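You operate a simulated robot arm through the tools that you are given. There is no shell and no other tool.

You are at the controls of a simulated robot arm. One attempt, no reset.

JOB
Wind the frame to the height on the order card.
Fine: stop the rollers and lock the drive switch off first.
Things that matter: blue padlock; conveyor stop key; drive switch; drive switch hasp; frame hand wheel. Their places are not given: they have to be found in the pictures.

Only the result counts: the job must be done as asked and must still hold three seconds after the hand-in. Knocking over, shifting, dropping, spilling or breaking anything else fails it.

ROBOT AND FRAMES
A 6-joint arm with a two-finger gripper, fixed in place. Base frame: the origin is on the floor under the middle of its stand, x ahead of it, y to its left, z up. Units: mm, degrees, N and s.
It reaches about 1038 mm from its shoulder. Its first joint turns from -166.0 to 166.0 degrees. Payload 1.71 kg.
Tool frame: the origin (TCP) lies between the finger pads and is the grasp point; the fingertips stand 20 mm ahead of it; z points along the fingers, y is the line along which they close. The gripper opens to 96 mm; its body begins 113 mm behind the TCP.
Orientation is told as [roll, pitch, yaw] about the base's x, y, z axes, in that order, counted from this pose: with the fingers straight down and closing along the base's y, the tool's x points along the base's -x, its y along +y and its z along -z.

CONTROLS
- The arm moves only by the tool jog_arm. Its argument "rows" is a list of rows, each an object of numbers (a shift or turn left out is 0, a gripper value left out holds the last): "x", "y", "z": the shift along the base's x, y, z in mm; "rx", "ry", "rz": the turn, a rotation vector about the base's x, y, z in degrees; "claw": the gripper command, from -1 (fully open) to 1 (shut), values between in proportion. In form: [{"x": .., "y": .., "z": .., "rx": .., "ry": .., "rz": .., "claw": ..}, ...]. A call has 1 to 20 rows; each row shifts and turns the commanded pose from where the row before left it. Rows are played at 5 a second. More than 50 mm and 8.6 degrees between two rows, or a gripper value outside its range, and nothing of the call is played. Where a pose cannot be reached the arm comes as near as it can. A force on the tool above 60 N (or 10 N above the force at the start of the call, whichever is more), or a blocked arm, ends the call early, and 0.2 s more pass. The fingers move at their own pace (about 45 mm/s each) and stop on an object; they squeeze with about 33 N. The grip force told is the motor's: it shows also when the fingers shut on nothing. Time passes only in rows, and 0.2 s behind the last, so rows that do not move let the fingers close. The reply holds the time, the measured pose of the TCP, the force on the tool along the base axes, the opening and the grip force, in the units named above and with some noise, with the torque about the TCP (base axes, N m) and any sound that the robot's microphone picked up.
- Cameras (640 x 400 px; columns grow to the right, rows downward): "scene" is fixed at [218.3, 499.7, 1434.4]; the picture's right is [-0.66, -0.75, 0.00], its down [-0.34, 0.30, -0.89] and it looks along [0.67, -0.59, -0.45] (base axes); focal length 313 px, centre (320, 200). "wrist" rides on the gripper at [66, 14, -145] in the tool frame; the picture's right is [-0.21, 0.98, 0.00], its down [-0.88, -0.18, -0.45] and it looks along [-0.44, -0.09, 0.90] (tool axes); focal length 275 px, centre (320, 200).
- grab_frame(camera): a new picture of that camera. The clock stands still meanwhile.
- slide_trunk(by): moves the trunk up (or, below 0, down) by that many mm; the arm rides with it, the base frame stays. It gives what a move gives, with no picture.
- point_at(camera, pixels): there is no depth. For up to 12 entries [column, row, z] of the newest picture of that camera ("zoom" is the newest enlarged one), the place [x, y] in the base frame at which the ray of that pixel passes the height z, good to about 3 mm. The clock stands still meanwhile.
- zoom(camera, box): a new picture of the part [left, top, right, bottom] of that camera's present view, enlarged. The clock stands still meanwhile.
- hand_in(): hands the job in; it is judged then, once.

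Unless the task says otherwise, let go and move clear before handing in.

The tools are called after "Request:" as a command line: name --argument value ..., lists and objects as JSON in quotes. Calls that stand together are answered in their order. jog_arm: Moves the arm, as the interface text tells. Its arguments: {"type":"object","properties":{"rows":{"type":"array"}},"required":["rows"]} The other tools are called the same way: slide_trunk (by) moves the trunk up or down; grab_frame (camera) takes a picture; point_at (camera, pixels) gives the place at which the rays of pixels pass given heights; zoom (camera, box) takes an enlarged picture of a part of a camera's view; hand_in () hands the job in.

At the start:

```text
t: 0.0
tool_pos: [622.9, 19.3, 1264.5]
ee_rot: [0.0, 0.0, 0.0]
wrist_force: [0.5, 0.3, 0.7]
wrist_torque: [-0.01, 0.01, -0.03]
grip_width: 95.9
grasp_force: 0.2
trunk travel left (down, up): [-175.0, 215.0]
```

scene: 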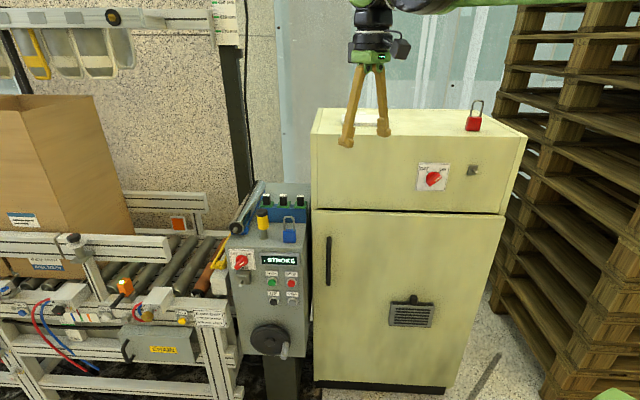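
wrist: 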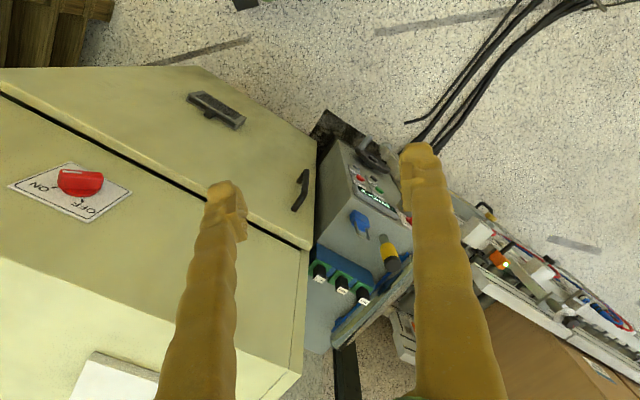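

The scene shows a control box at about (270,270) with a display, keys, a crank wheel and a blue padlock at (289,230), plus a cabinet with a red switch at (433,178). I'll zoom in on these parts before moving anything.

Request:
zoom --camera "scene" --box '[220, 180, 320, 243]'

Request:
zoom --camera "scene" --box '[220, 240, 320, 370]'

Request:
zoom --camera "scene" --box '[400, 90, 500, 200]'

Request:
zoom --camera "scene" --box '[0, 0, 260, 160]'

Request:
zoom --camera "scene" --box '[0, 180, 240, 400]'

```text
6.35 times, centred on (270, 212) of scene
```

zoom: 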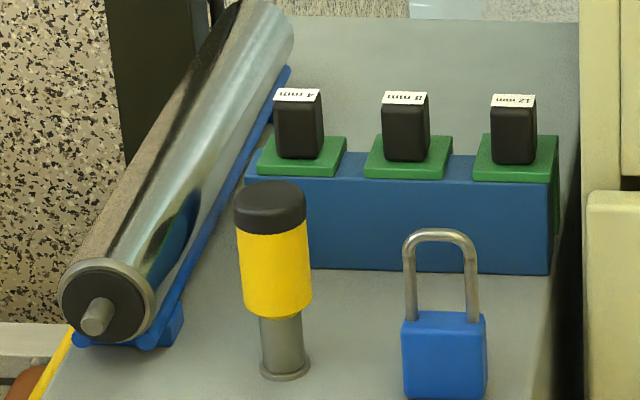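

```text
3.08 times, centred on (270, 305) of scene
```

zoom: 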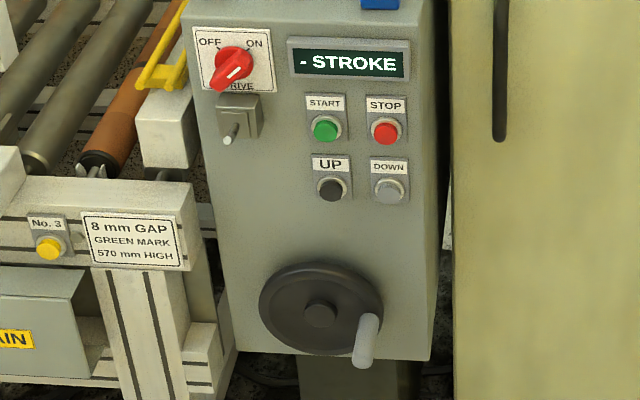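

```text
3.64 times, centred on (450, 145) of scene
```

zoom: 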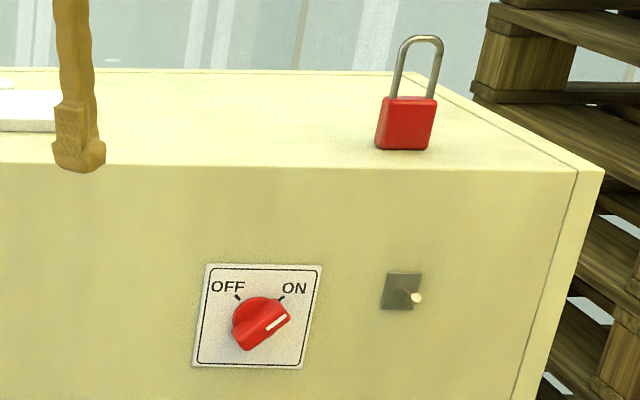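

```text
2.46 times, centred on (130, 80) of scene
```

zoom: 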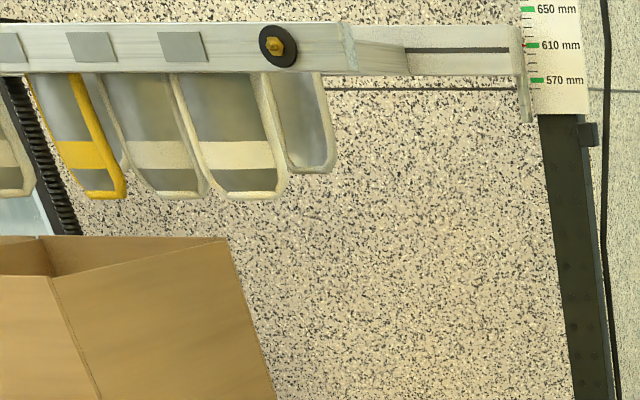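

```text
1.82 times, centred on (120, 290) of scene
```

zoom: 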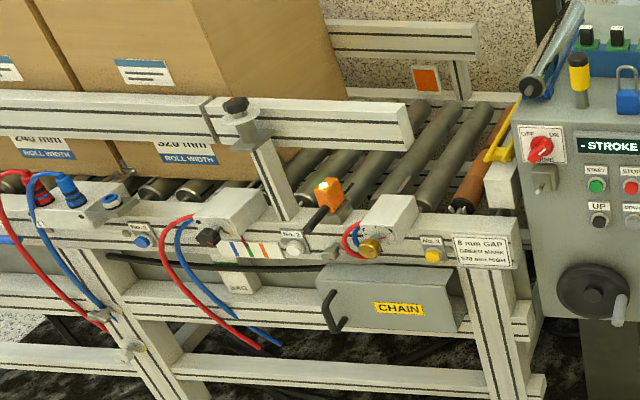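

The order card at zoom (135,240) reads "8 mm GAP / GREEN MARK / 570 mm HIGH", and a height scale marked 650/610/570 sits at the upper left. I'll zoom closer on the scale, the DRIVE switch and hasp, the hand wheel and the display.

Request:
zoom --camera "scene" --box '[195, 0, 251, 55]'

Request:
zoom --camera "scene" --box '[226, 244, 274, 294]'

Request:
zoom --camera "scene" --box '[255, 248, 311, 310]'

Request:
zoom --camera "scene" --box '[235, 310, 315, 370]'

Request:
zoom --camera "scene" --box '[180, 230, 240, 330]'

Request:
zoom --camera "wrist" --box '[320, 130, 420, 240]'

```text
7.27 times, centred on (223, 28) of scene
```

zoom: 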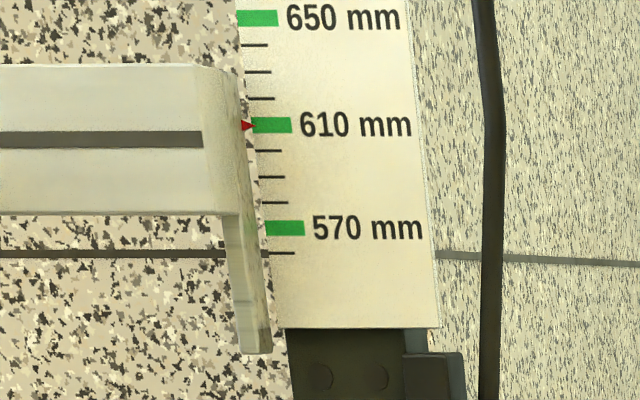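

```text
8.00 times, centred on (250, 269) of scene
```

zoom: 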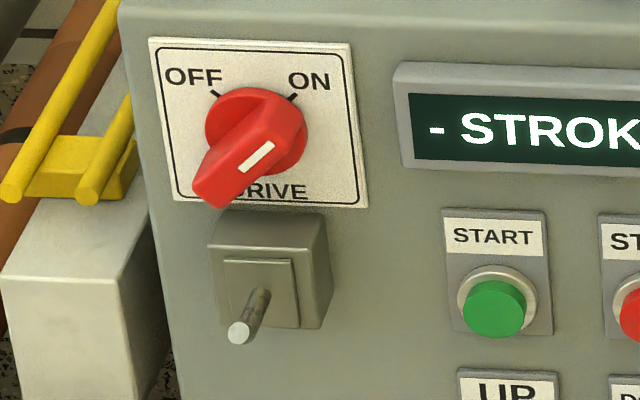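

```text
6.45 times, centred on (283, 279) of scene
```

zoom: 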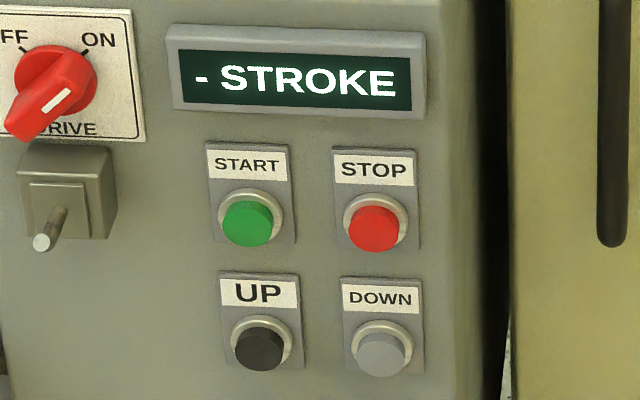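

```text
6.67 times, centred on (275, 340) of scene
```

zoom: 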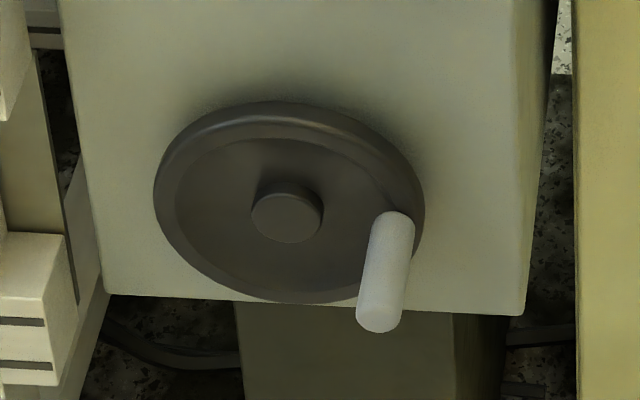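

```text
4.00 times, centred on (210, 280) of scene
```

zoom: 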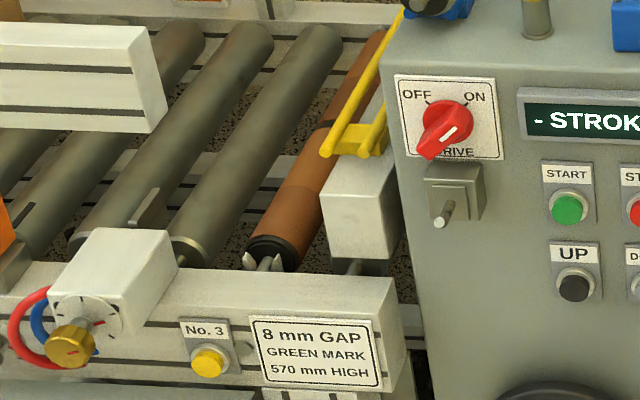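

```text
3.64 times, centred on (370, 185) of wrist
```

zoom: 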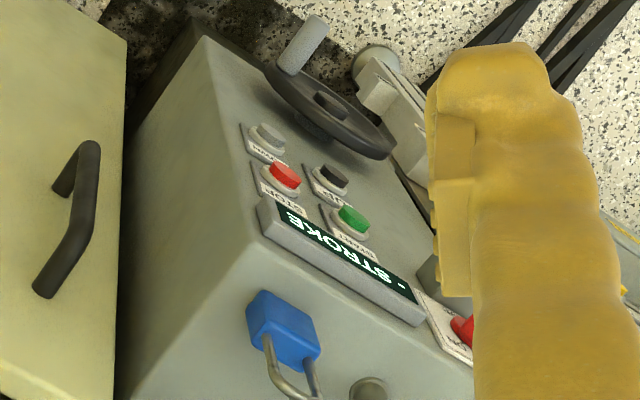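

The red pointer stands at 610 and the card asks for 570. Triangulating STOP (scene (291,283), wrist (361,178)) puts it near (825,80,783), with the panel facing about (-0.78,0.62). I'll yaw and tilt the tool to get a front view of the console.

Request:
jog_arm --rows '[{"x": 0, "y": 20, "z": 0, "rz": -7.6, "claw": -1}, {"x": 0, "y": 25, "z": -10, "rz": -7.6}, {"x": 0, "y": 30, "z": -30, "rz": -7.6}, {"x": 0, "y": 30, "z": -30, "rz": -7.6}, {"x": 0, "y": 30, "z": -30, "rz": -7.6}, {"x": 0, "y": 30, "z": -30, "rx": -4.65, "ry": -5.89}, {"x": 0, "y": 20, "z": -30, "rx": -4.65, "ry": -5.89}, {"x": 5, "y": 20, "z": -30, "rx": -4.65, "ry": -5.89}, {"x": 5, "y": 5, "z": -30, "rx": -4.65, "ry": -5.89}, {"x": 5, "y": 0, "z": -30, "rx": -4.65, "ry": -5.89}, {"x": 0, "y": 0, "z": -30, "rx": -4.65, "ry": -5.89}, {"x": 0, "y": 0, "z": -30}]'

Request:
grab_frame --camera "wrist"

Request:
grab_frame --camera "scene"

```text
t: 2.6
tool_pos: [618.1, 231.1, 963.3]
ee_rot: [-0.3, -45.9, -37.7]
wrist_force: [0.4, 0.0, -0.5]
wrist_torque: [0.0, 0.01, 0.0]
grip_width: 96.0
grasp_force: 0.0
trunk travel left (down, up): [-175.0, 215.0]
```

```text
taken
```

wrist: 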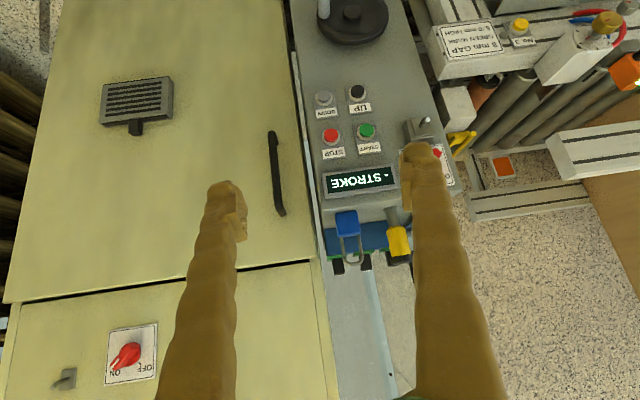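

```text
taken
```

scene: 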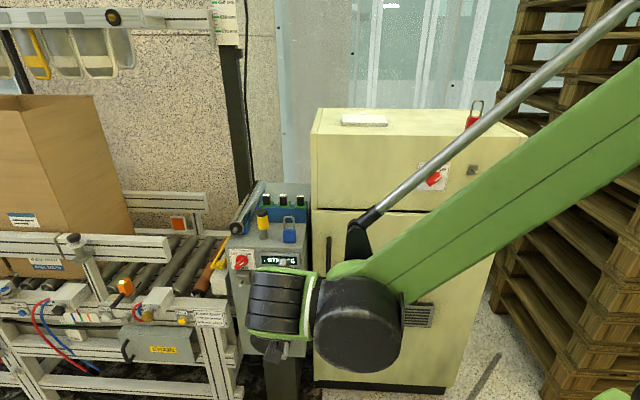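

The wrist view is upside down, with STOP at (330,135), START at (367,130), the display at (362,180), the knob hidden behind a finger near (437,155) and the padlock at (347,230). I'll shift left along the panel so the knob and hasp show between the fingers.

Request:
jog_arm --rows '[{"x": 25, "y": 31, "z": 0}, {"x": 25, "y": 31, "z": 0}, {"x": 0, "y": 0, "z": 0}]'

Request:
grab_frame --camera "wrist"

Request:
zoom --camera "wrist" --box '[230, 50, 430, 175]'

Request:
zoom --camera "wrist" --box '[230, 150, 430, 275]'

Request:
zoom --camera "scene" --box '[195, 0, 251, 55]'

```text
t: 3.4
tool_pos: [669.0, 289.9, 966.1]
ee_rot: [-0.4, -45.8, -37.9]
wrist_force: [0.9, 0.2, 0.3]
wrist_torque: [-0.03, -0.01, -0.04]
grip_width: 95.8
grasp_force: 0.1
trunk travel left (down, up): [-175.0, 215.0]
```

```text
taken
```

wrist: 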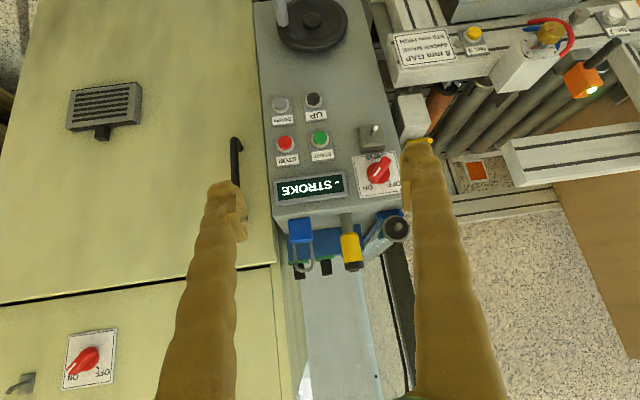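

```text
3.20 times, centred on (330, 112) of wrist
```

zoom: 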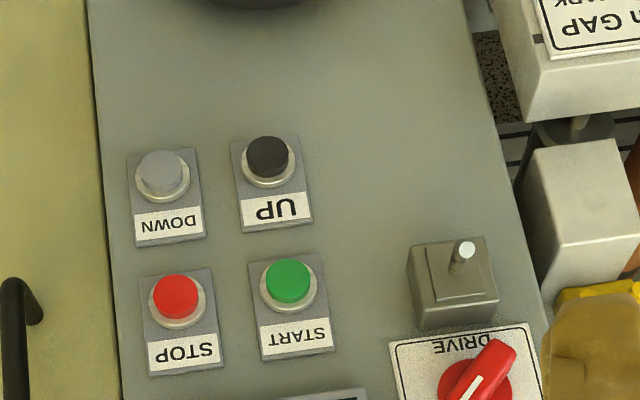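

```text
3.20 times, centred on (330, 212) of wrist
```

zoom: 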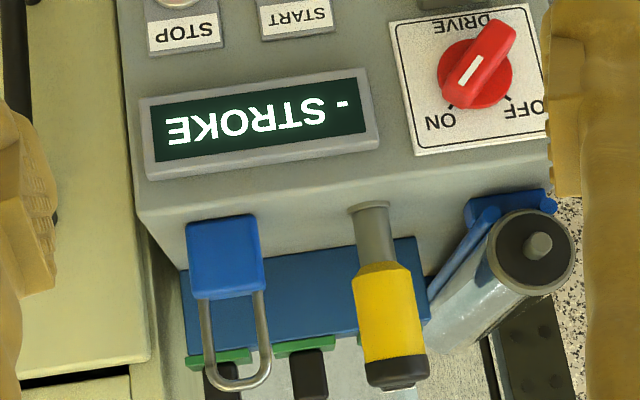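

```text
7.27 times, centred on (223, 28) of scene
```

zoom: 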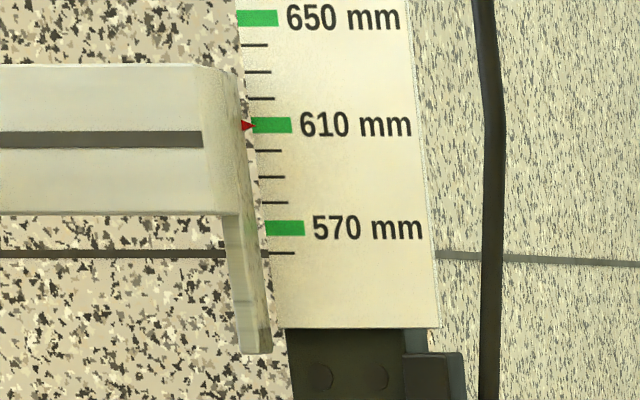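

The knob's white mark points to ON, the hasp is a box with a peg (zoom (465,245)), and the rollers key STOP is the red button at wrist (285,142). I'll get rays through the key features from both cameras to triangulate them.

Request:
point_at --camera "wrist" --pixels '[[285.3, 141.7, 700], [285.3, 141.7, 850], [378.75, 172, 700], [378.75, 172, 900], [375.3, 126.1, 700], [375.3, 126.1, 850], [372.5, 134.5, 700], [372.5, 134.5, 850], [300.3, 229.2, 850], [300.3, 229.2, 1000], [305, 269.8, 850], [305, 269.8, 1000]]'

Request:
point_at --camera "scene" --pixels '[[291.5, 283.3, 700], [291.5, 283.3, 850], [241.9, 262.75, 700], [241.9, 262.75, 900], [240, 285.5, 700], [240, 285.5, 850], [243.1, 280.5, 700], [243.1, 280.5, 850], [289.5, 236.4, 850], [289.5, 236.4, 1000], [288.9, 217, 850], [288.9, 217, 1000]]'

```text
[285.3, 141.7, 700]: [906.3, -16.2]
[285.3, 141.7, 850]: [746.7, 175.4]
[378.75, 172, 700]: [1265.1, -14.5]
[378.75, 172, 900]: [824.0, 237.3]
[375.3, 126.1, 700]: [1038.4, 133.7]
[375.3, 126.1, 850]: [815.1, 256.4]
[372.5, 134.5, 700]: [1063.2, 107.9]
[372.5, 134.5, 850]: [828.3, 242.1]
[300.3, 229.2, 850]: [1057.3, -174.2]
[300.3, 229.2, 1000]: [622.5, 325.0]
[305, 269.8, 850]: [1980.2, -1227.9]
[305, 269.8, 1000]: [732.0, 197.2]
```

```text
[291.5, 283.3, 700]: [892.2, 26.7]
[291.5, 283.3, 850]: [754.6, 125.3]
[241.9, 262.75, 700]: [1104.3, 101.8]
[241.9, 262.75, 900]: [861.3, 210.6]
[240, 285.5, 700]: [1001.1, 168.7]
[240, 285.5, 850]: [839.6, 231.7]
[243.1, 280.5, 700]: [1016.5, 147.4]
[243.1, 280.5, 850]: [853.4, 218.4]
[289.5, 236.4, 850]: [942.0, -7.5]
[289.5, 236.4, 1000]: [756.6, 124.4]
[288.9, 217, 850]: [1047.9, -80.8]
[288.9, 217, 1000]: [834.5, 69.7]
```

The rays agree to a few mm: knob ≈ (907,190,862), peg tip ≈ (905,206,789), padlock ≈ (857,53) with its shackle top at z ≈ 985, and STOP ≈ (829,73,771). Next I'll get the panel's exact yaw from horizontal edges (console bottom edge, display edge) in the scene camera, plus rays for the wheel.

Request:
point_at --camera "scene" --pixels '[[242.4, 353.7, 470], [305.1, 357, 470], [259.7, 252.2, 850], [299.1, 254.2, 850], [270.05, 342.25, 450], [270.05, 342.25, 600], [283.7, 357.7, 450], [283.7, 357.7, 600], [286.2, 343.7, 450], [286.2, 343.7, 600], [313, 208, 1000], [505, 214, 1000]]'

Request:
zoom --camera "wrist" --box '[230, 0, 390, 100]'

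Request:
grab_frame --camera "scene"

```text
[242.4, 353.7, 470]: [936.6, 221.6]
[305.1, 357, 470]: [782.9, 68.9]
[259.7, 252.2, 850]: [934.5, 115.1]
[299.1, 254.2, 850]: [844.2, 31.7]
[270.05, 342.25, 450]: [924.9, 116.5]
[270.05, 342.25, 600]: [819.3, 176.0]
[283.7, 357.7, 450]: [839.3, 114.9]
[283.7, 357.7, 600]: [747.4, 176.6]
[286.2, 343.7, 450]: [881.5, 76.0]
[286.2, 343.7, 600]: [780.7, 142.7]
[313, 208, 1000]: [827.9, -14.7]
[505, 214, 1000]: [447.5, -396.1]
```

```text
4.00 times, centred on (310, 50) of wrist
```

zoom: 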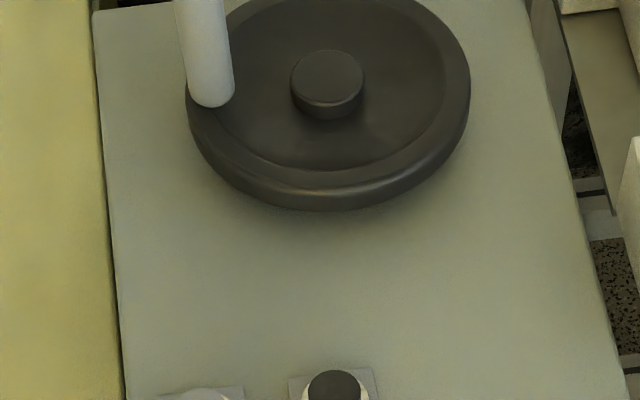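

```text
taken
```

scene: 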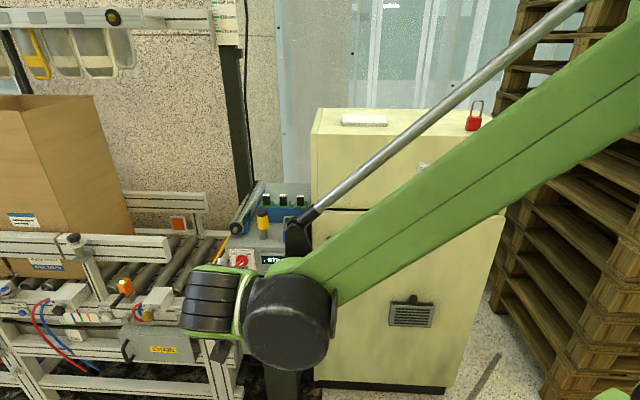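

The edges give directions of 44.8°, 42.7° and 45.1°, so the station is turned 45° and the panel normal is (-0.707,0.707,0). Now the wrist rays for the wheel hub (312,19) and panel points.

Request:
point_at --camera "wrist" --pixels '[[311.75, 18.75, 450], [311.75, 18.75, 600], [282.2, 22.5, 450], [282.2, 22.5, 600], [346, 180, 850], [346, 180, 950], [281, 185, 850], [281, 185, 950]]'

Request:
zoom --camera "wrist" --box '[230, 150, 430, 275]'

```text
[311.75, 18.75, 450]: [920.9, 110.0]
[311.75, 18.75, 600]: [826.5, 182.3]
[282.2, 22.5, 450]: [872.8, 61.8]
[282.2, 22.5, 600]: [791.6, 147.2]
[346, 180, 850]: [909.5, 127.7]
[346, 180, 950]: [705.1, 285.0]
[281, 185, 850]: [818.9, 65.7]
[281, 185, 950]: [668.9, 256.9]
```

```text
3.20 times, centred on (330, 212) of wrist
```

zoom: 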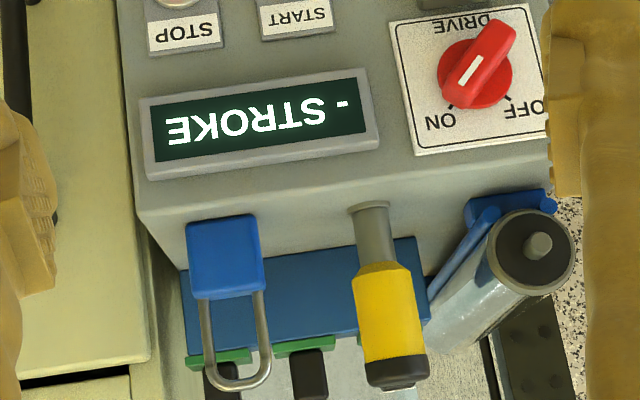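

The panel faces (-0.707,0.707,0), so I'll turn the tool to point straight at it (yaw -45, pitch -90). I'll also close the fingers and line up in front of STOP at z ≈ 771, standing well back.

Request:
jog_arm --rows '[{"rz": -7.1, "claw": 1}, {"x": -7, "y": -7, "z": -20, "rx": -5.21, "ry": -5.21}, {"x": -7, "y": -7, "z": -30, "rx": -5.21, "ry": -5.21}, {"x": -7, "y": -7, "z": -30, "rx": -5.21, "ry": -5.21}, {"x": -7, "y": -7, "z": -30, "rx": -5.21, "ry": -5.21}, {"z": -30, "rx": -5.21, "ry": -5.21}, {"z": -30, "rx": -5.21, "ry": -5.21}, {"z": -25}, {}]'

Request:
grab_frame --camera "wrist"

Request:
grab_frame --camera "scene"

```text
t: 5.4
tool_pos: [660.8, 284.1, 788.4]
ee_rot: [-69.2, -89.8, 23.6]
wrist_force: [0.1, -0.2, 0.0]
wrist_torque: [0.0, 0.01, -0.01]
grip_width: 0.0
grasp_force: 28.9
out of reach, approached as far as the arm can: row 7, 8
trunk travel left (down, up): [-175.0, 215.0]
```

```text
taken
```

wrist: 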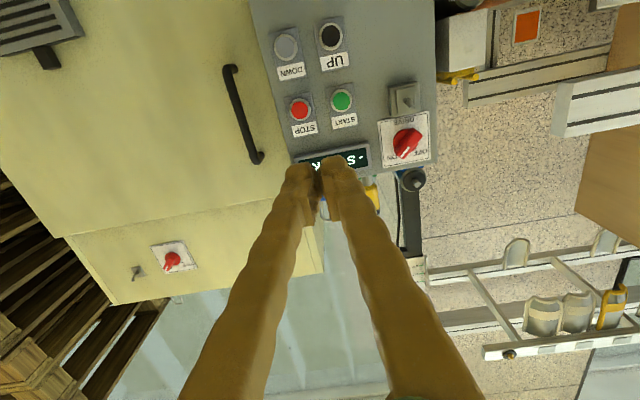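

```text
taken
```

scene: 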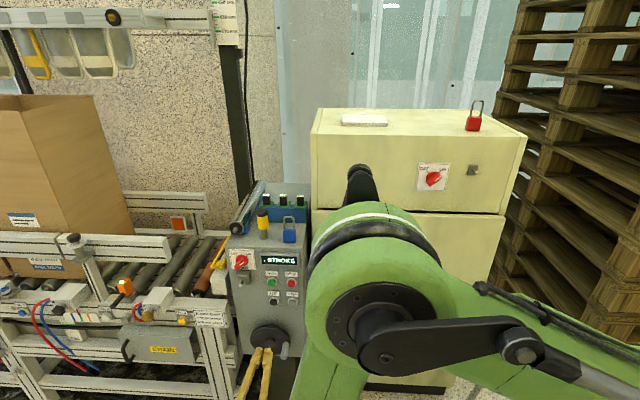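

The tool now points at the panel (fingers at wrist (320,165)), but the arm fell about 17 mm short because it is folded too low under its shoulder. I'll lower the trunk, which will also help with the low wheel, and then raise the TCP back up to STOP height.

Request:
slide_trunk --by -120

Request:
grab_frame --camera "scene"

Request:
grab_frame --camera "wrist"

```text
t: 6.9
tool_pos: [661.1, 284.4, 669.5]
ee_rot: [-46.3, -89.9, 0.9]
wrist_force: [0.6, -0.3, 0.0]
wrist_torque: [-0.01, -0.02, -0.02]
grip_width: 0.1
grasp_force: 28.9
trunk travel left (down, up): [-55.0, 335.0]
```

```text
taken
```

scene: 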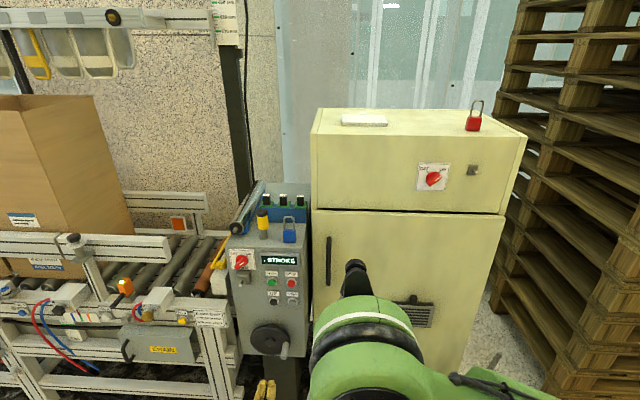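

```text
taken
```

wrist: 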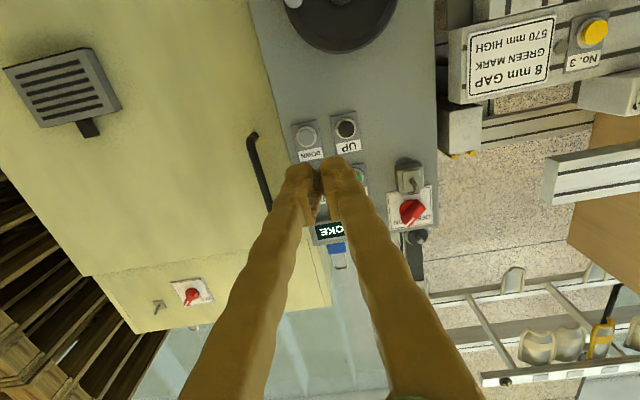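

The console is now clear in the scene view and the TCP is at z = 669.5. I'll raise it to STOP height and shift about 30 mm right along the panel, then check alignment.

Request:
jog_arm --rows '[{"x": -7, "y": -7, "z": 34}, {"x": -7, "y": -7, "z": 34}, {"x": -7, "y": -7, "z": 33}, {}]'

Request:
grab_frame --camera "wrist"

Request:
zoom --camera "scene" --box '[226, 244, 322, 310]'

```text
t: 7.9
tool_pos: [642.7, 263.4, 767.7]
ee_rot: [-49.4, -89.8, 4.0]
wrist_force: [0.3, -0.8, -0.1]
wrist_torque: [0.04, -0.03, -0.04]
grip_width: 0.0
grasp_force: 29.5
trunk travel left (down, up): [-55.0, 335.0]
```

```text
taken
```

wrist: 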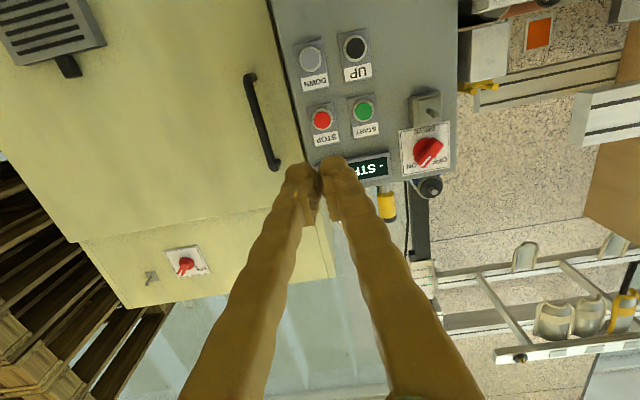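

```text
6.06 times, centred on (274, 277) of scene
```

zoom: 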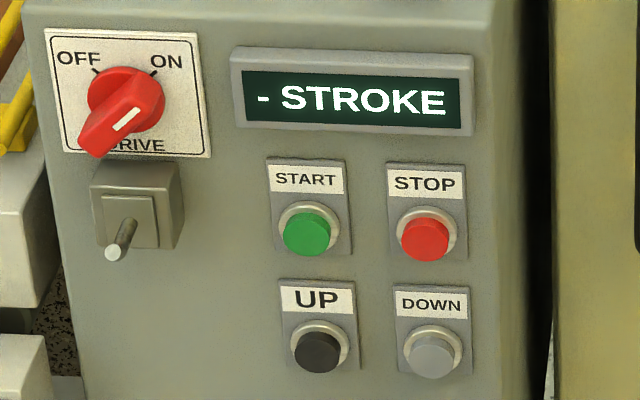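

STOP now appears at wrist (321,119) from below, which is good for triangulating against the scene's downward view. I'll fix the STOP, peg and knob positions more precisely.

Request:
zoom --camera "wrist" --box '[280, 20, 472, 140]'

Request:
point_at --camera "scene" --pixels '[[291.5, 283.3, 700], [291.5, 283.3, 850]]'

```text
3.33 times, centred on (376, 80) of wrist
```

zoom: 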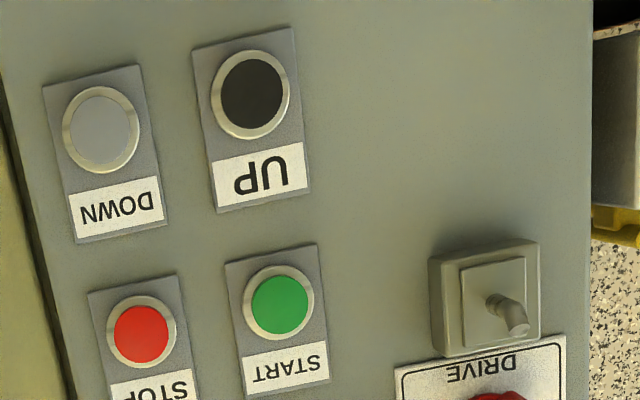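

```text
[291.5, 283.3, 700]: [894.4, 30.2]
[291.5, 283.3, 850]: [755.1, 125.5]
```

Request:
point_at --camera "wrist" --pixels '[[322.5, 120.5, 740], [322.5, 120.5, 800], [436, 119, 760], [436, 119, 820], [427.1, 109.4, 760], [427.1, 109.4, 820], [428, 152, 820], [428, 152, 880]]'

Request:
zoom --camera "wrist" --box '[380, 90, 476, 150]'

Request:
zoom --camera "wrist" --box '[380, 130, 476, 190]'

```text
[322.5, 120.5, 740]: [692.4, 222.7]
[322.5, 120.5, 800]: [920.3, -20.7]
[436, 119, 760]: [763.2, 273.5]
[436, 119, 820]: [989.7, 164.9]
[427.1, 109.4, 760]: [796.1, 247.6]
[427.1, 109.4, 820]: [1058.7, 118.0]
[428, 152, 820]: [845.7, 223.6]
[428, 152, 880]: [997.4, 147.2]
```

```text
6.67 times, centred on (428, 120) of wrist
```

zoom: 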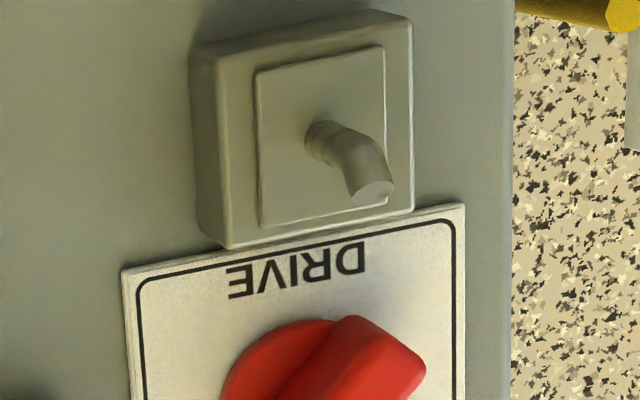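

```text
6.67 times, centred on (428, 160) of wrist
```

zoom: 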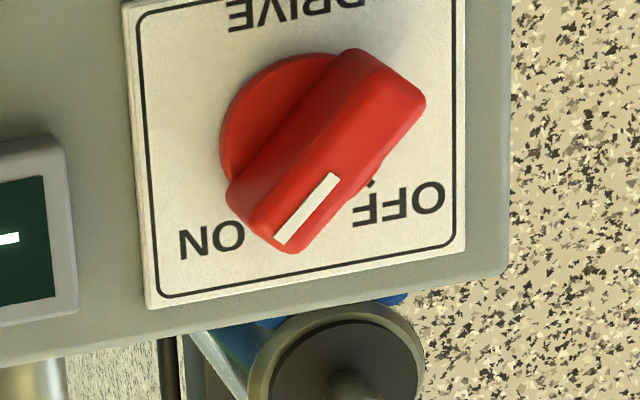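

STOP's cap comes out at (825,79,775), 240 mm ahead of the closed fingertips, and the peg ends in an upturned hook near (900,208,796). I'll advance along the panel normal to about 20 mm short of STOP.

Request:
jog_arm --rows '[{"x": 34, "y": -36, "z": 3.5}, {"x": 34, "y": -36, "z": 3.5}, {"x": 35, "y": -36}, {"x": 35, "y": -35}, {"x": 14, "y": -14}, {}]'

Request:
grab_frame --camera "wrist"

Request:
zoom --camera "scene" --box '[226, 244, 322, 310]'

```text
refused: row 3 steps farther than a row can; nothing moved
```

```text
taken
```

wrist: 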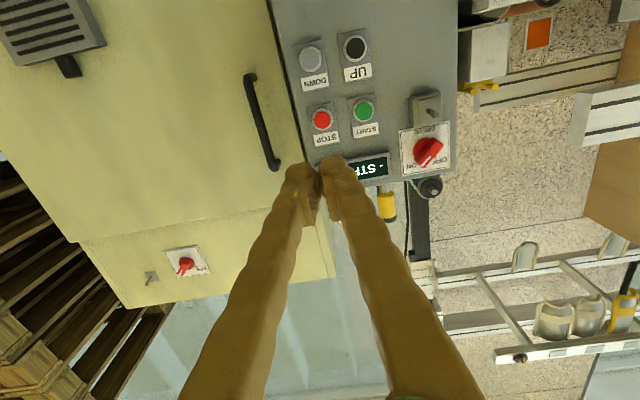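

```text
6.06 times, centred on (274, 277) of scene
```

zoom: 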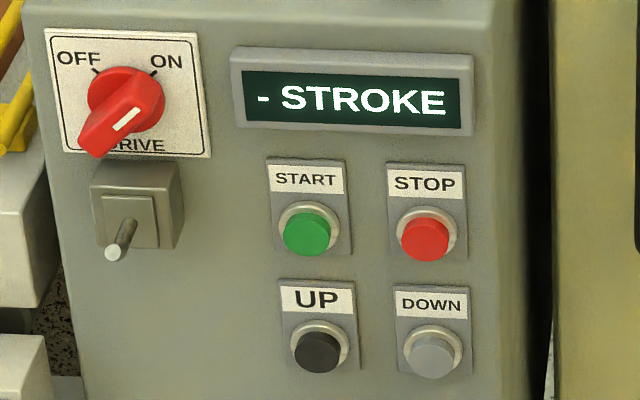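

The call was refused because one row slightly exceeded 50 mm, and nothing moved. I'll repeat it with smaller steps.

Request:
jog_arm --rows '[{"x": 30, "y": -32, "z": 3.5}, {"x": 31, "y": -31, "z": 3.5}, {"x": 31, "y": -32}, {"x": 31, "y": -31}, {"x": 30, "y": -30}, {}]'

Request:
grab_frame --camera "wrist"

Request:
zoom --camera "scene" --box '[226, 244, 322, 310]'

```text
t: 9.3
tool_pos: [795.2, 106.5, 776.7]
ee_rot: [-51.3, -89.9, 5.7]
wrist_force: [0.2, 0.6, -0.5]
wrist_torque: [-0.02, -0.01, -0.01]
grip_width: 0.2
grasp_force: 29.9
trunk travel left (down, up): [-55.0, 335.0]
```

```text
taken
```

wrist: 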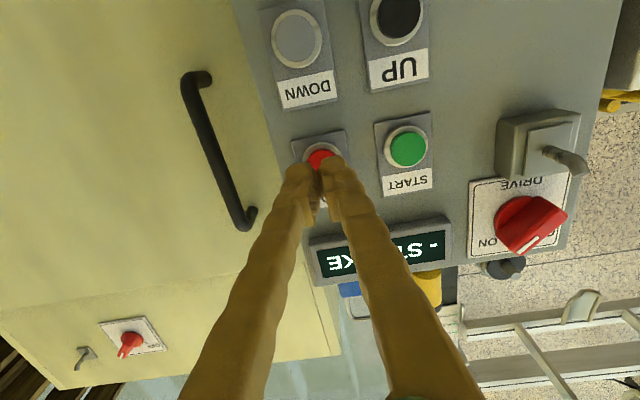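

```text
6.06 times, centred on (274, 277) of scene
```

zoom: 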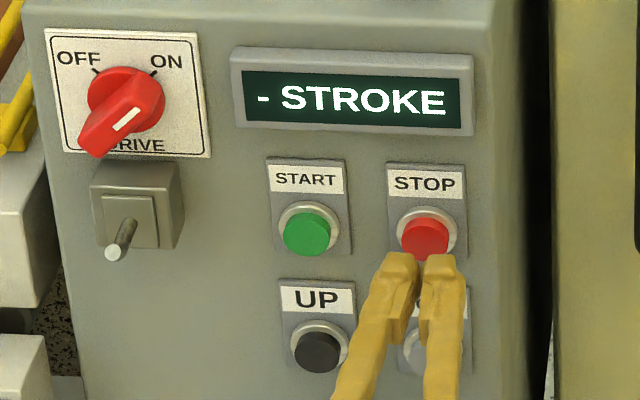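

The fingertips are about 20 mm short of the red STOP cap and lined up with it (wrist (322,160)). I'll press in gently in small steps while watching the force.

Request:
jog_arm --rows '[{"x": 8.5, "y": -7.8}, {"x": 3.5, "y": -3}, {"x": 2.1, "y": -2.1}, {"x": 2.1, "y": -2.1}, {"x": 2.1, "y": -2.1}, {}]'

Request:
zoom --camera "scene" --box '[226, 244, 322, 310]'

Request:
zoom --camera "wrist" --box '[260, 100, 380, 220]'

```text
t: 10.7
tool_pos: [812.5, 90.8, 777.2]
ee_rot: [-47.8, -90.0, 2.5]
wrist_force: [-2.8, 1.6, -1.4]
wrist_torque: [0.04, 0.0, 0.04]
grip_width: 5.9
grasp_force: 29.3
trunk travel left (down, up): [-55.0, 335.0]
heard: click
```

```text
6.06 times, centred on (274, 277) of scene
```

zoom: 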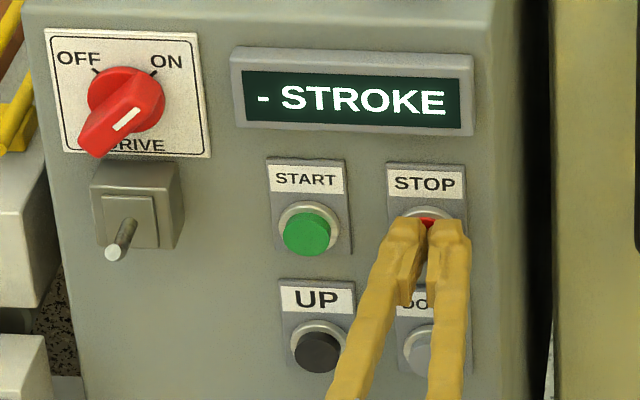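

```text
3.33 times, centred on (320, 160) of wrist
```

zoom: 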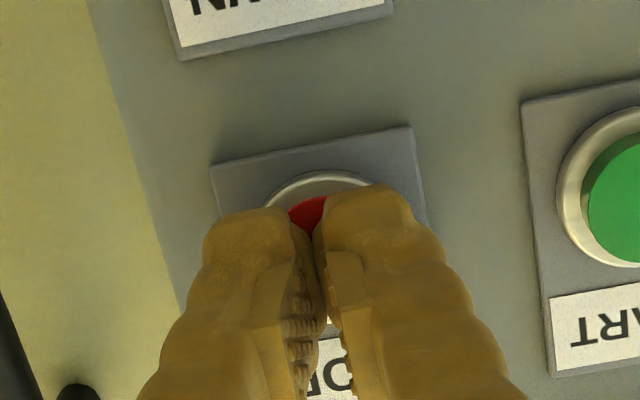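

A click was heard and the cap went in with about 3 N, so STOP registered. I'll back off and compare roller pictures over time to confirm they've stopped.

Request:
jog_arm --rows '[{"x": -20, "y": 20}, {"x": -30, "y": 30}, {"x": -30, "y": 30}, {}]'

Request:
zoom --camera "scene" --box '[120, 225, 240, 305]'

Request:
zoom --camera "scene" --box '[226, 244, 322, 310]'

```text
t: 11.7
tool_pos: [735.3, 170.5, 774.8]
ee_rot: [-42.2, -89.9, -3.3]
wrist_force: [0.0, -0.3, 0.6]
wrist_torque: [-0.03, 0.0, 0.0]
grip_width: 0.0
grasp_force: 29.7
trunk travel left (down, up): [-55.0, 335.0]
```

```text
5.00 times, centred on (180, 265) of scene
```

zoom: 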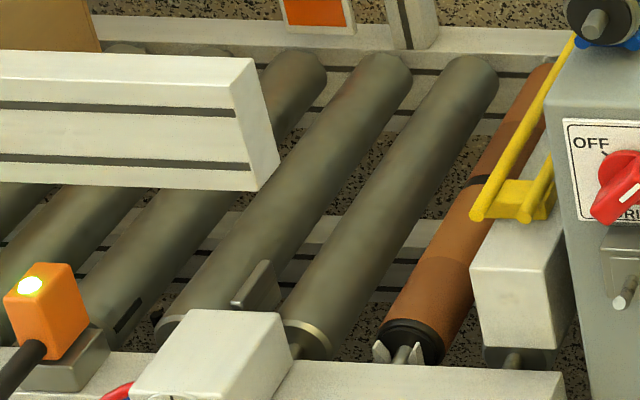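

```text
6.06 times, centred on (274, 277) of scene
```

zoom: 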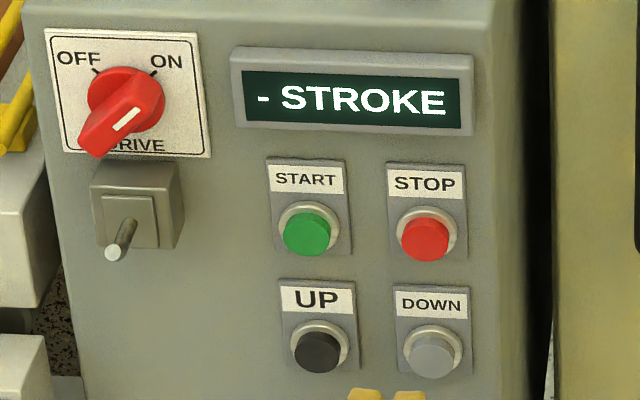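

The display and buttons are unchanged and STOP clicked. Next is the drive knob at about (w 782, z 851): I'll move in front of it while rolling +45° about the approach axis, so the jaws close across the bar, and open to about 50 mm.

Request:
jog_arm --rows '[{"x": 20, "y": 20, "z": 15, "claw": 0.0}, {"x": 20, "y": 20, "z": 15, "rx": 5.3, "ry": -5.3}, {"x": 20, "y": 20, "z": 15, "rx": 5.3, "ry": -5.3}, {"x": 20, "y": 20, "z": 15, "rx": 5.3, "ry": -5.3}, {"x": 20, "y": 20, "z": 15, "rx": 5.3, "ry": -5.3}, {"rx": 5.3, "ry": -5.3}, {"rx": 5.3, "ry": -5.3}, {}]'

Request:
grab_frame --camera "wrist"

Request:
zoom --camera "scene" --box '[120, 225, 240, 305]'

Request:
grab_frame --camera "scene"

```text
t: 13.5
tool_pos: [831.3, 270.2, 851.2]
ee_rot: [89.5, -45.1, -134.9]
wrist_force: [-0.2, 0.2, -0.2]
wrist_torque: [0.04, -0.01, 0.03]
grip_width: 47.8
grasp_force: 0.1
trunk travel left (down, up): [-55.0, 335.0]
```

```text
taken
```

wrist: 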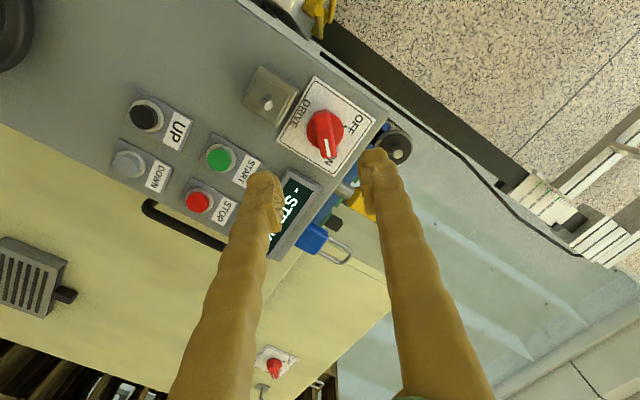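

```text
5.00 times, centred on (180, 265) of scene
```

zoom: 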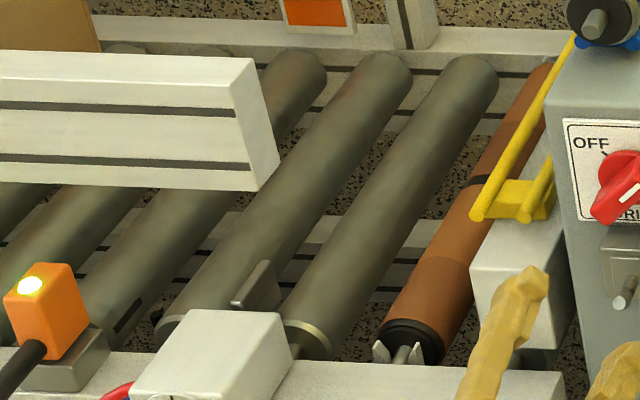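

```text
taken
```

scene: 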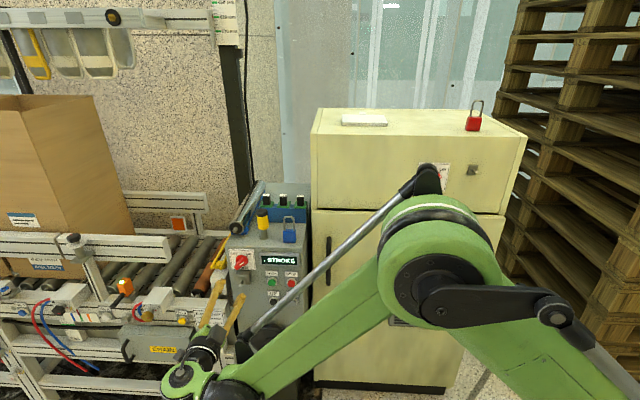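

The roller mark hasn't moved between the two frames, at zoom (125,315), so the rollers are stopped. The knob bar at wrist (324,135) now lies across the closing line, so I'll zoom in to refine its position.

Request:
zoom --camera "wrist" --box '[272, 70, 384, 170]'

Request:
zoom --camera "scene" --box '[220, 245, 268, 295]'

```text
4.00 times, centred on (328, 120) of wrist
```

zoom: 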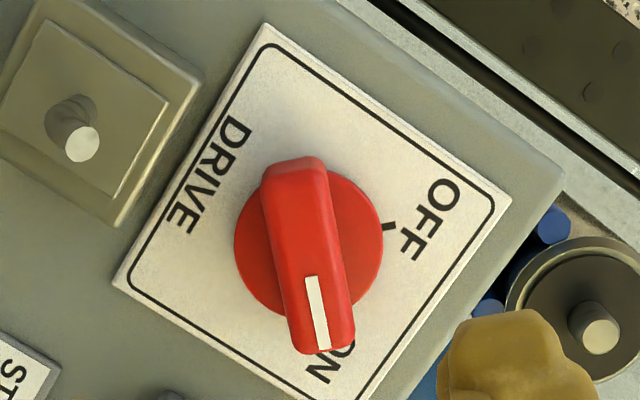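

```text
8.00 times, centred on (244, 270) of scene
```

zoom: 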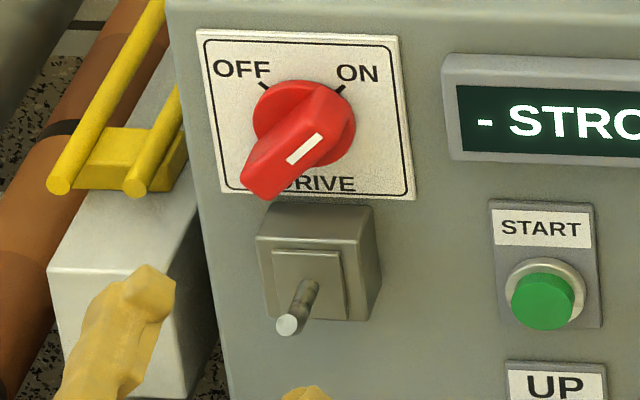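

Request:
point_at --camera "wrist" --pixels '[[325, 134.5, 840], [325, 134.5, 870], [325.25, 131.75, 840], [325.25, 131.75, 870], [273, 91.5, 780], [273, 91.5, 800], [266, 86, 780], [266, 86, 800]]'

Request:
point_at --camera "scene" --pixels '[[241.1, 263.75, 840], [241.1, 263.75, 870], [242, 260.5, 840], [242, 260.5, 870], [240.1, 285.7, 780], [240.1, 285.7, 800], [243.2, 280, 780], [243.2, 280, 800]]'

```text
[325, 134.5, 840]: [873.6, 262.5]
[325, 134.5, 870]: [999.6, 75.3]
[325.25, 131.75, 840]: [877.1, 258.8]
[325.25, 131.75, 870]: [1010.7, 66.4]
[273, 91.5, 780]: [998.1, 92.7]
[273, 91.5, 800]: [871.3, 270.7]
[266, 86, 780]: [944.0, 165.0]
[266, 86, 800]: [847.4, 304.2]
```

```text
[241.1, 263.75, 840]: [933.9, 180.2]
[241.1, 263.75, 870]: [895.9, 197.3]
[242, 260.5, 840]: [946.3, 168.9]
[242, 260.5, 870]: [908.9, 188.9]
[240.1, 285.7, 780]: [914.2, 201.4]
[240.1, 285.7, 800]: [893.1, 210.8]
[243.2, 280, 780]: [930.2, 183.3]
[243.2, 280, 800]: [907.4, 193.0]
```

The two views agree on the bar face at f ≈ 518 (w 784, z 852) and the knob disc at f ≈ 533. I'll advance so the fingertips overlap the bar by about 10 mm while staying in front of the disc, and check before closing.

Request:
jog_arm --rows '[{"x": 30, "y": -27}, {"x": 30, "y": -27, "z": 0.5}, {"x": 18, "y": -17}, {"x": 5, "y": -4.8}, {}]'

Request:
grab_frame --camera "wrist"

Request:
zoom --camera "scene" --box '[220, 245, 268, 295]'

```text
t: 14.7
tool_pos: [913.2, 194.4, 851.1]
ee_rot: [89.5, -45.1, -134.9]
wrist_force: [-0.6, 0.3, 0.4]
wrist_torque: [0.0, -0.02, 0.0]
grip_width: 48.0
grasp_force: 0.0
trunk travel left (down, up): [-55.0, 335.0]
```

```text
taken
```

wrist: 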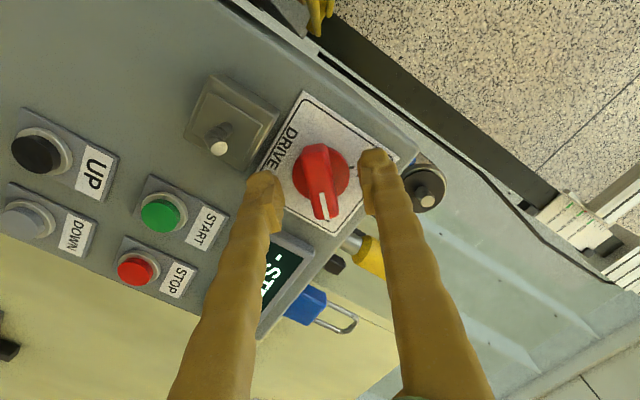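

```text
8.00 times, centred on (244, 270) of scene
```

zoom: 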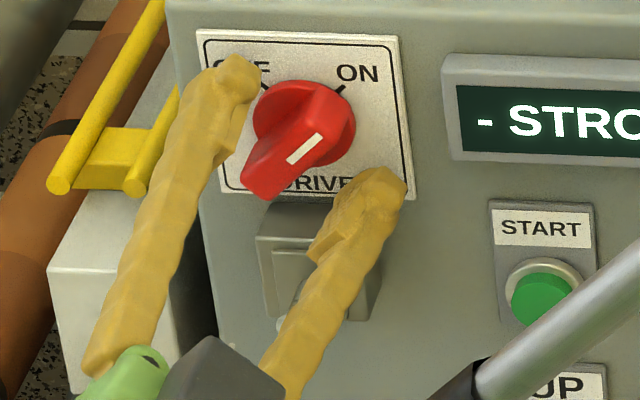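

The fingers straddle the knob bar (wrist (320,180)) with no contact force. Now I'll close on it.

Request:
jog_arm --rows '[{"claw": 1}, {}, {}, {}]'

Request:
zoom --camera "wrist" --box '[240, 110, 420, 240]'

Request:
zoom --camera "scene" --box '[220, 245, 268, 295]'

```text
t: 15.7
tool_pos: [913.4, 194.8, 852.5]
ee_rot: [89.5, -45.1, -134.9]
wrist_force: [13.8, 1.8, 11.6]
wrist_torque: [-0.09, -0.12, 0.12]
grip_width: 15.0
grasp_force: 34.9
trunk travel left (down, up): [-55.0, 335.0]
```

```text
3.08 times, centred on (330, 175) of wrist
```

zoom: 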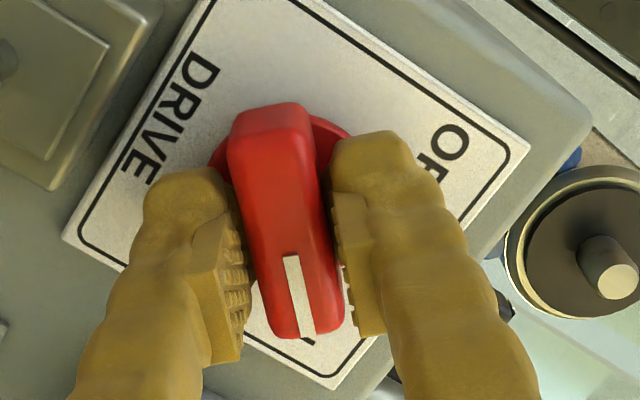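

```text
8.00 times, centred on (244, 270) of scene
```

zoom: 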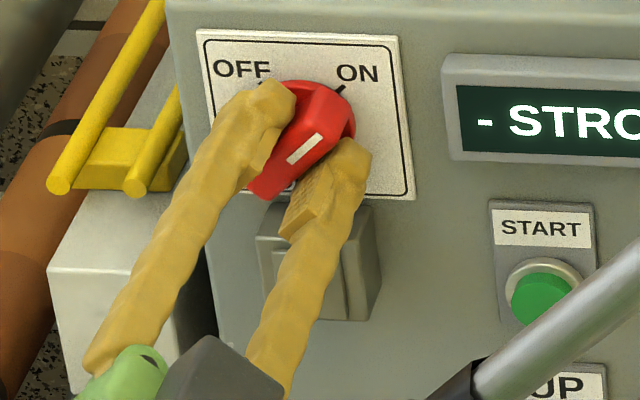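

The grip is on the bar at 15 mm wide, with a side force of about 16 N toward +w/+z showing I'm slightly off centre. I'll nudge 2 mm that way to centre on the knob axis before turning.

Request:
jog_arm --rows '[{"x": 1, "y": 1, "z": 1.4}, {}]'

```text
t: 16.3
tool_pos: [914.5, 195.6, 853.0]
ee_rot: [89.4, -45.1, -135.1]
wrist_force: [-26.6, -3.6, -16.0]
wrist_torque: [0.17, 0.15, -0.29]
grip_width: 14.9
grasp_force: 34.6
trunk travel left (down, up): [-55.0, 335.0]
```

That overshot, since the force swung to -27 N, so the centre is about 0.75 mm from where I was. I'll go back 1.2 mm.

Request:
jog_arm --rows '[{"x": -0.6, "y": -0.6, "z": -0.85}, {}]'

```text
t: 16.9
tool_pos: [913.2, 195.0, 851.1]
ee_rot: [89.4, -45.0, -134.8]
wrist_force: [-41.1, 2.2, -19.9]
wrist_torque: [0.19, 0.25, -0.42]
grip_width: 15.2
grasp_force: 35.1
trunk travel left (down, up): [-55.0, 335.0]
```

The force didn't drop as expected, so I'll hold still for a moment and reread it before doing anything else.

Request:
jog_arm --rows '[{}, {}]'

Request:
zoom --camera "wrist" --box '[240, 110, 420, 240]'

```text
t: 17.5
tool_pos: [914.9, 195.2, 852.3]
ee_rot: [89.6, -45.1, -135.0]
wrist_force: [-44.5, 0.0, -24.7]
wrist_torque: [0.3, 0.31, -0.48]
grip_width: 15.3
grasp_force: 35.1
trunk travel left (down, up): [-55.0, 335.0]
```

```text
3.08 times, centred on (330, 175) of wrist
```

zoom: 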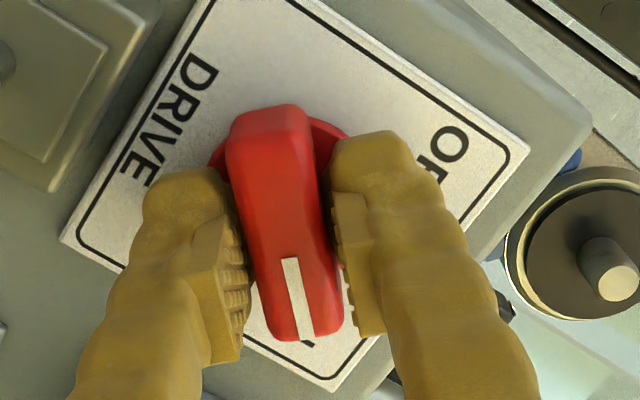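

The force is creeping up to about 51 N, so something is binding. I'll open the jaws a little to release it and reread the free position.

Request:
jog_arm --rows '[{"claw": 0.45}, {}, {}]'

Request:
zoom --camera "wrist" --box '[240, 110, 420, 240]'

```text
t: 18.3
tool_pos: [915.8, 195.3, 851.8]
ee_rot: [89.5, -45.1, -134.9]
wrist_force: [-0.7, -0.2, 0.8]
wrist_torque: [0.01, 0.0, 0.01]
grip_width: 26.5
grasp_force: 0.1
trunk travel left (down, up): [-55.0, 335.0]
```

```text
3.08 times, centred on (330, 175) of wrist
```

zoom: 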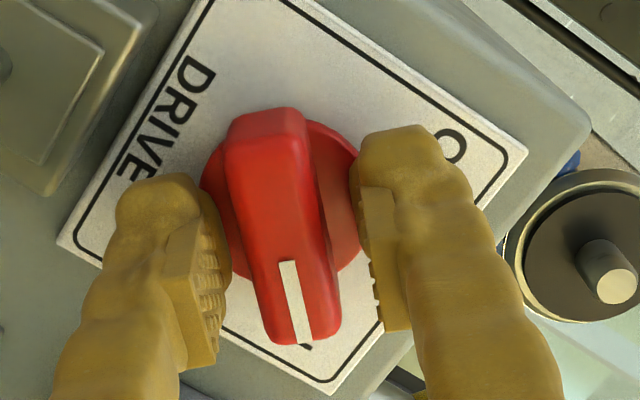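

With the jaws at 26 mm the force is zero and the bar sits about centred. I'll use a loose fork of about 17 mm on the 15 mm bar, so turning doesn't build up squeeze forces.

Request:
jog_arm --rows '[{"claw": 0.65}, {}]'

```text
t: 18.9
tool_pos: [915.2, 194.4, 853.4]
ee_rot: [89.5, -45.1, -134.9]
wrist_force: [-0.3, -0.6, -0.3]
wrist_torque: [-0.01, 0.01, 0.01]
grip_width: 16.9
grasp_force: 0.2
trunk travel left (down, up): [-55.0, 335.0]
```

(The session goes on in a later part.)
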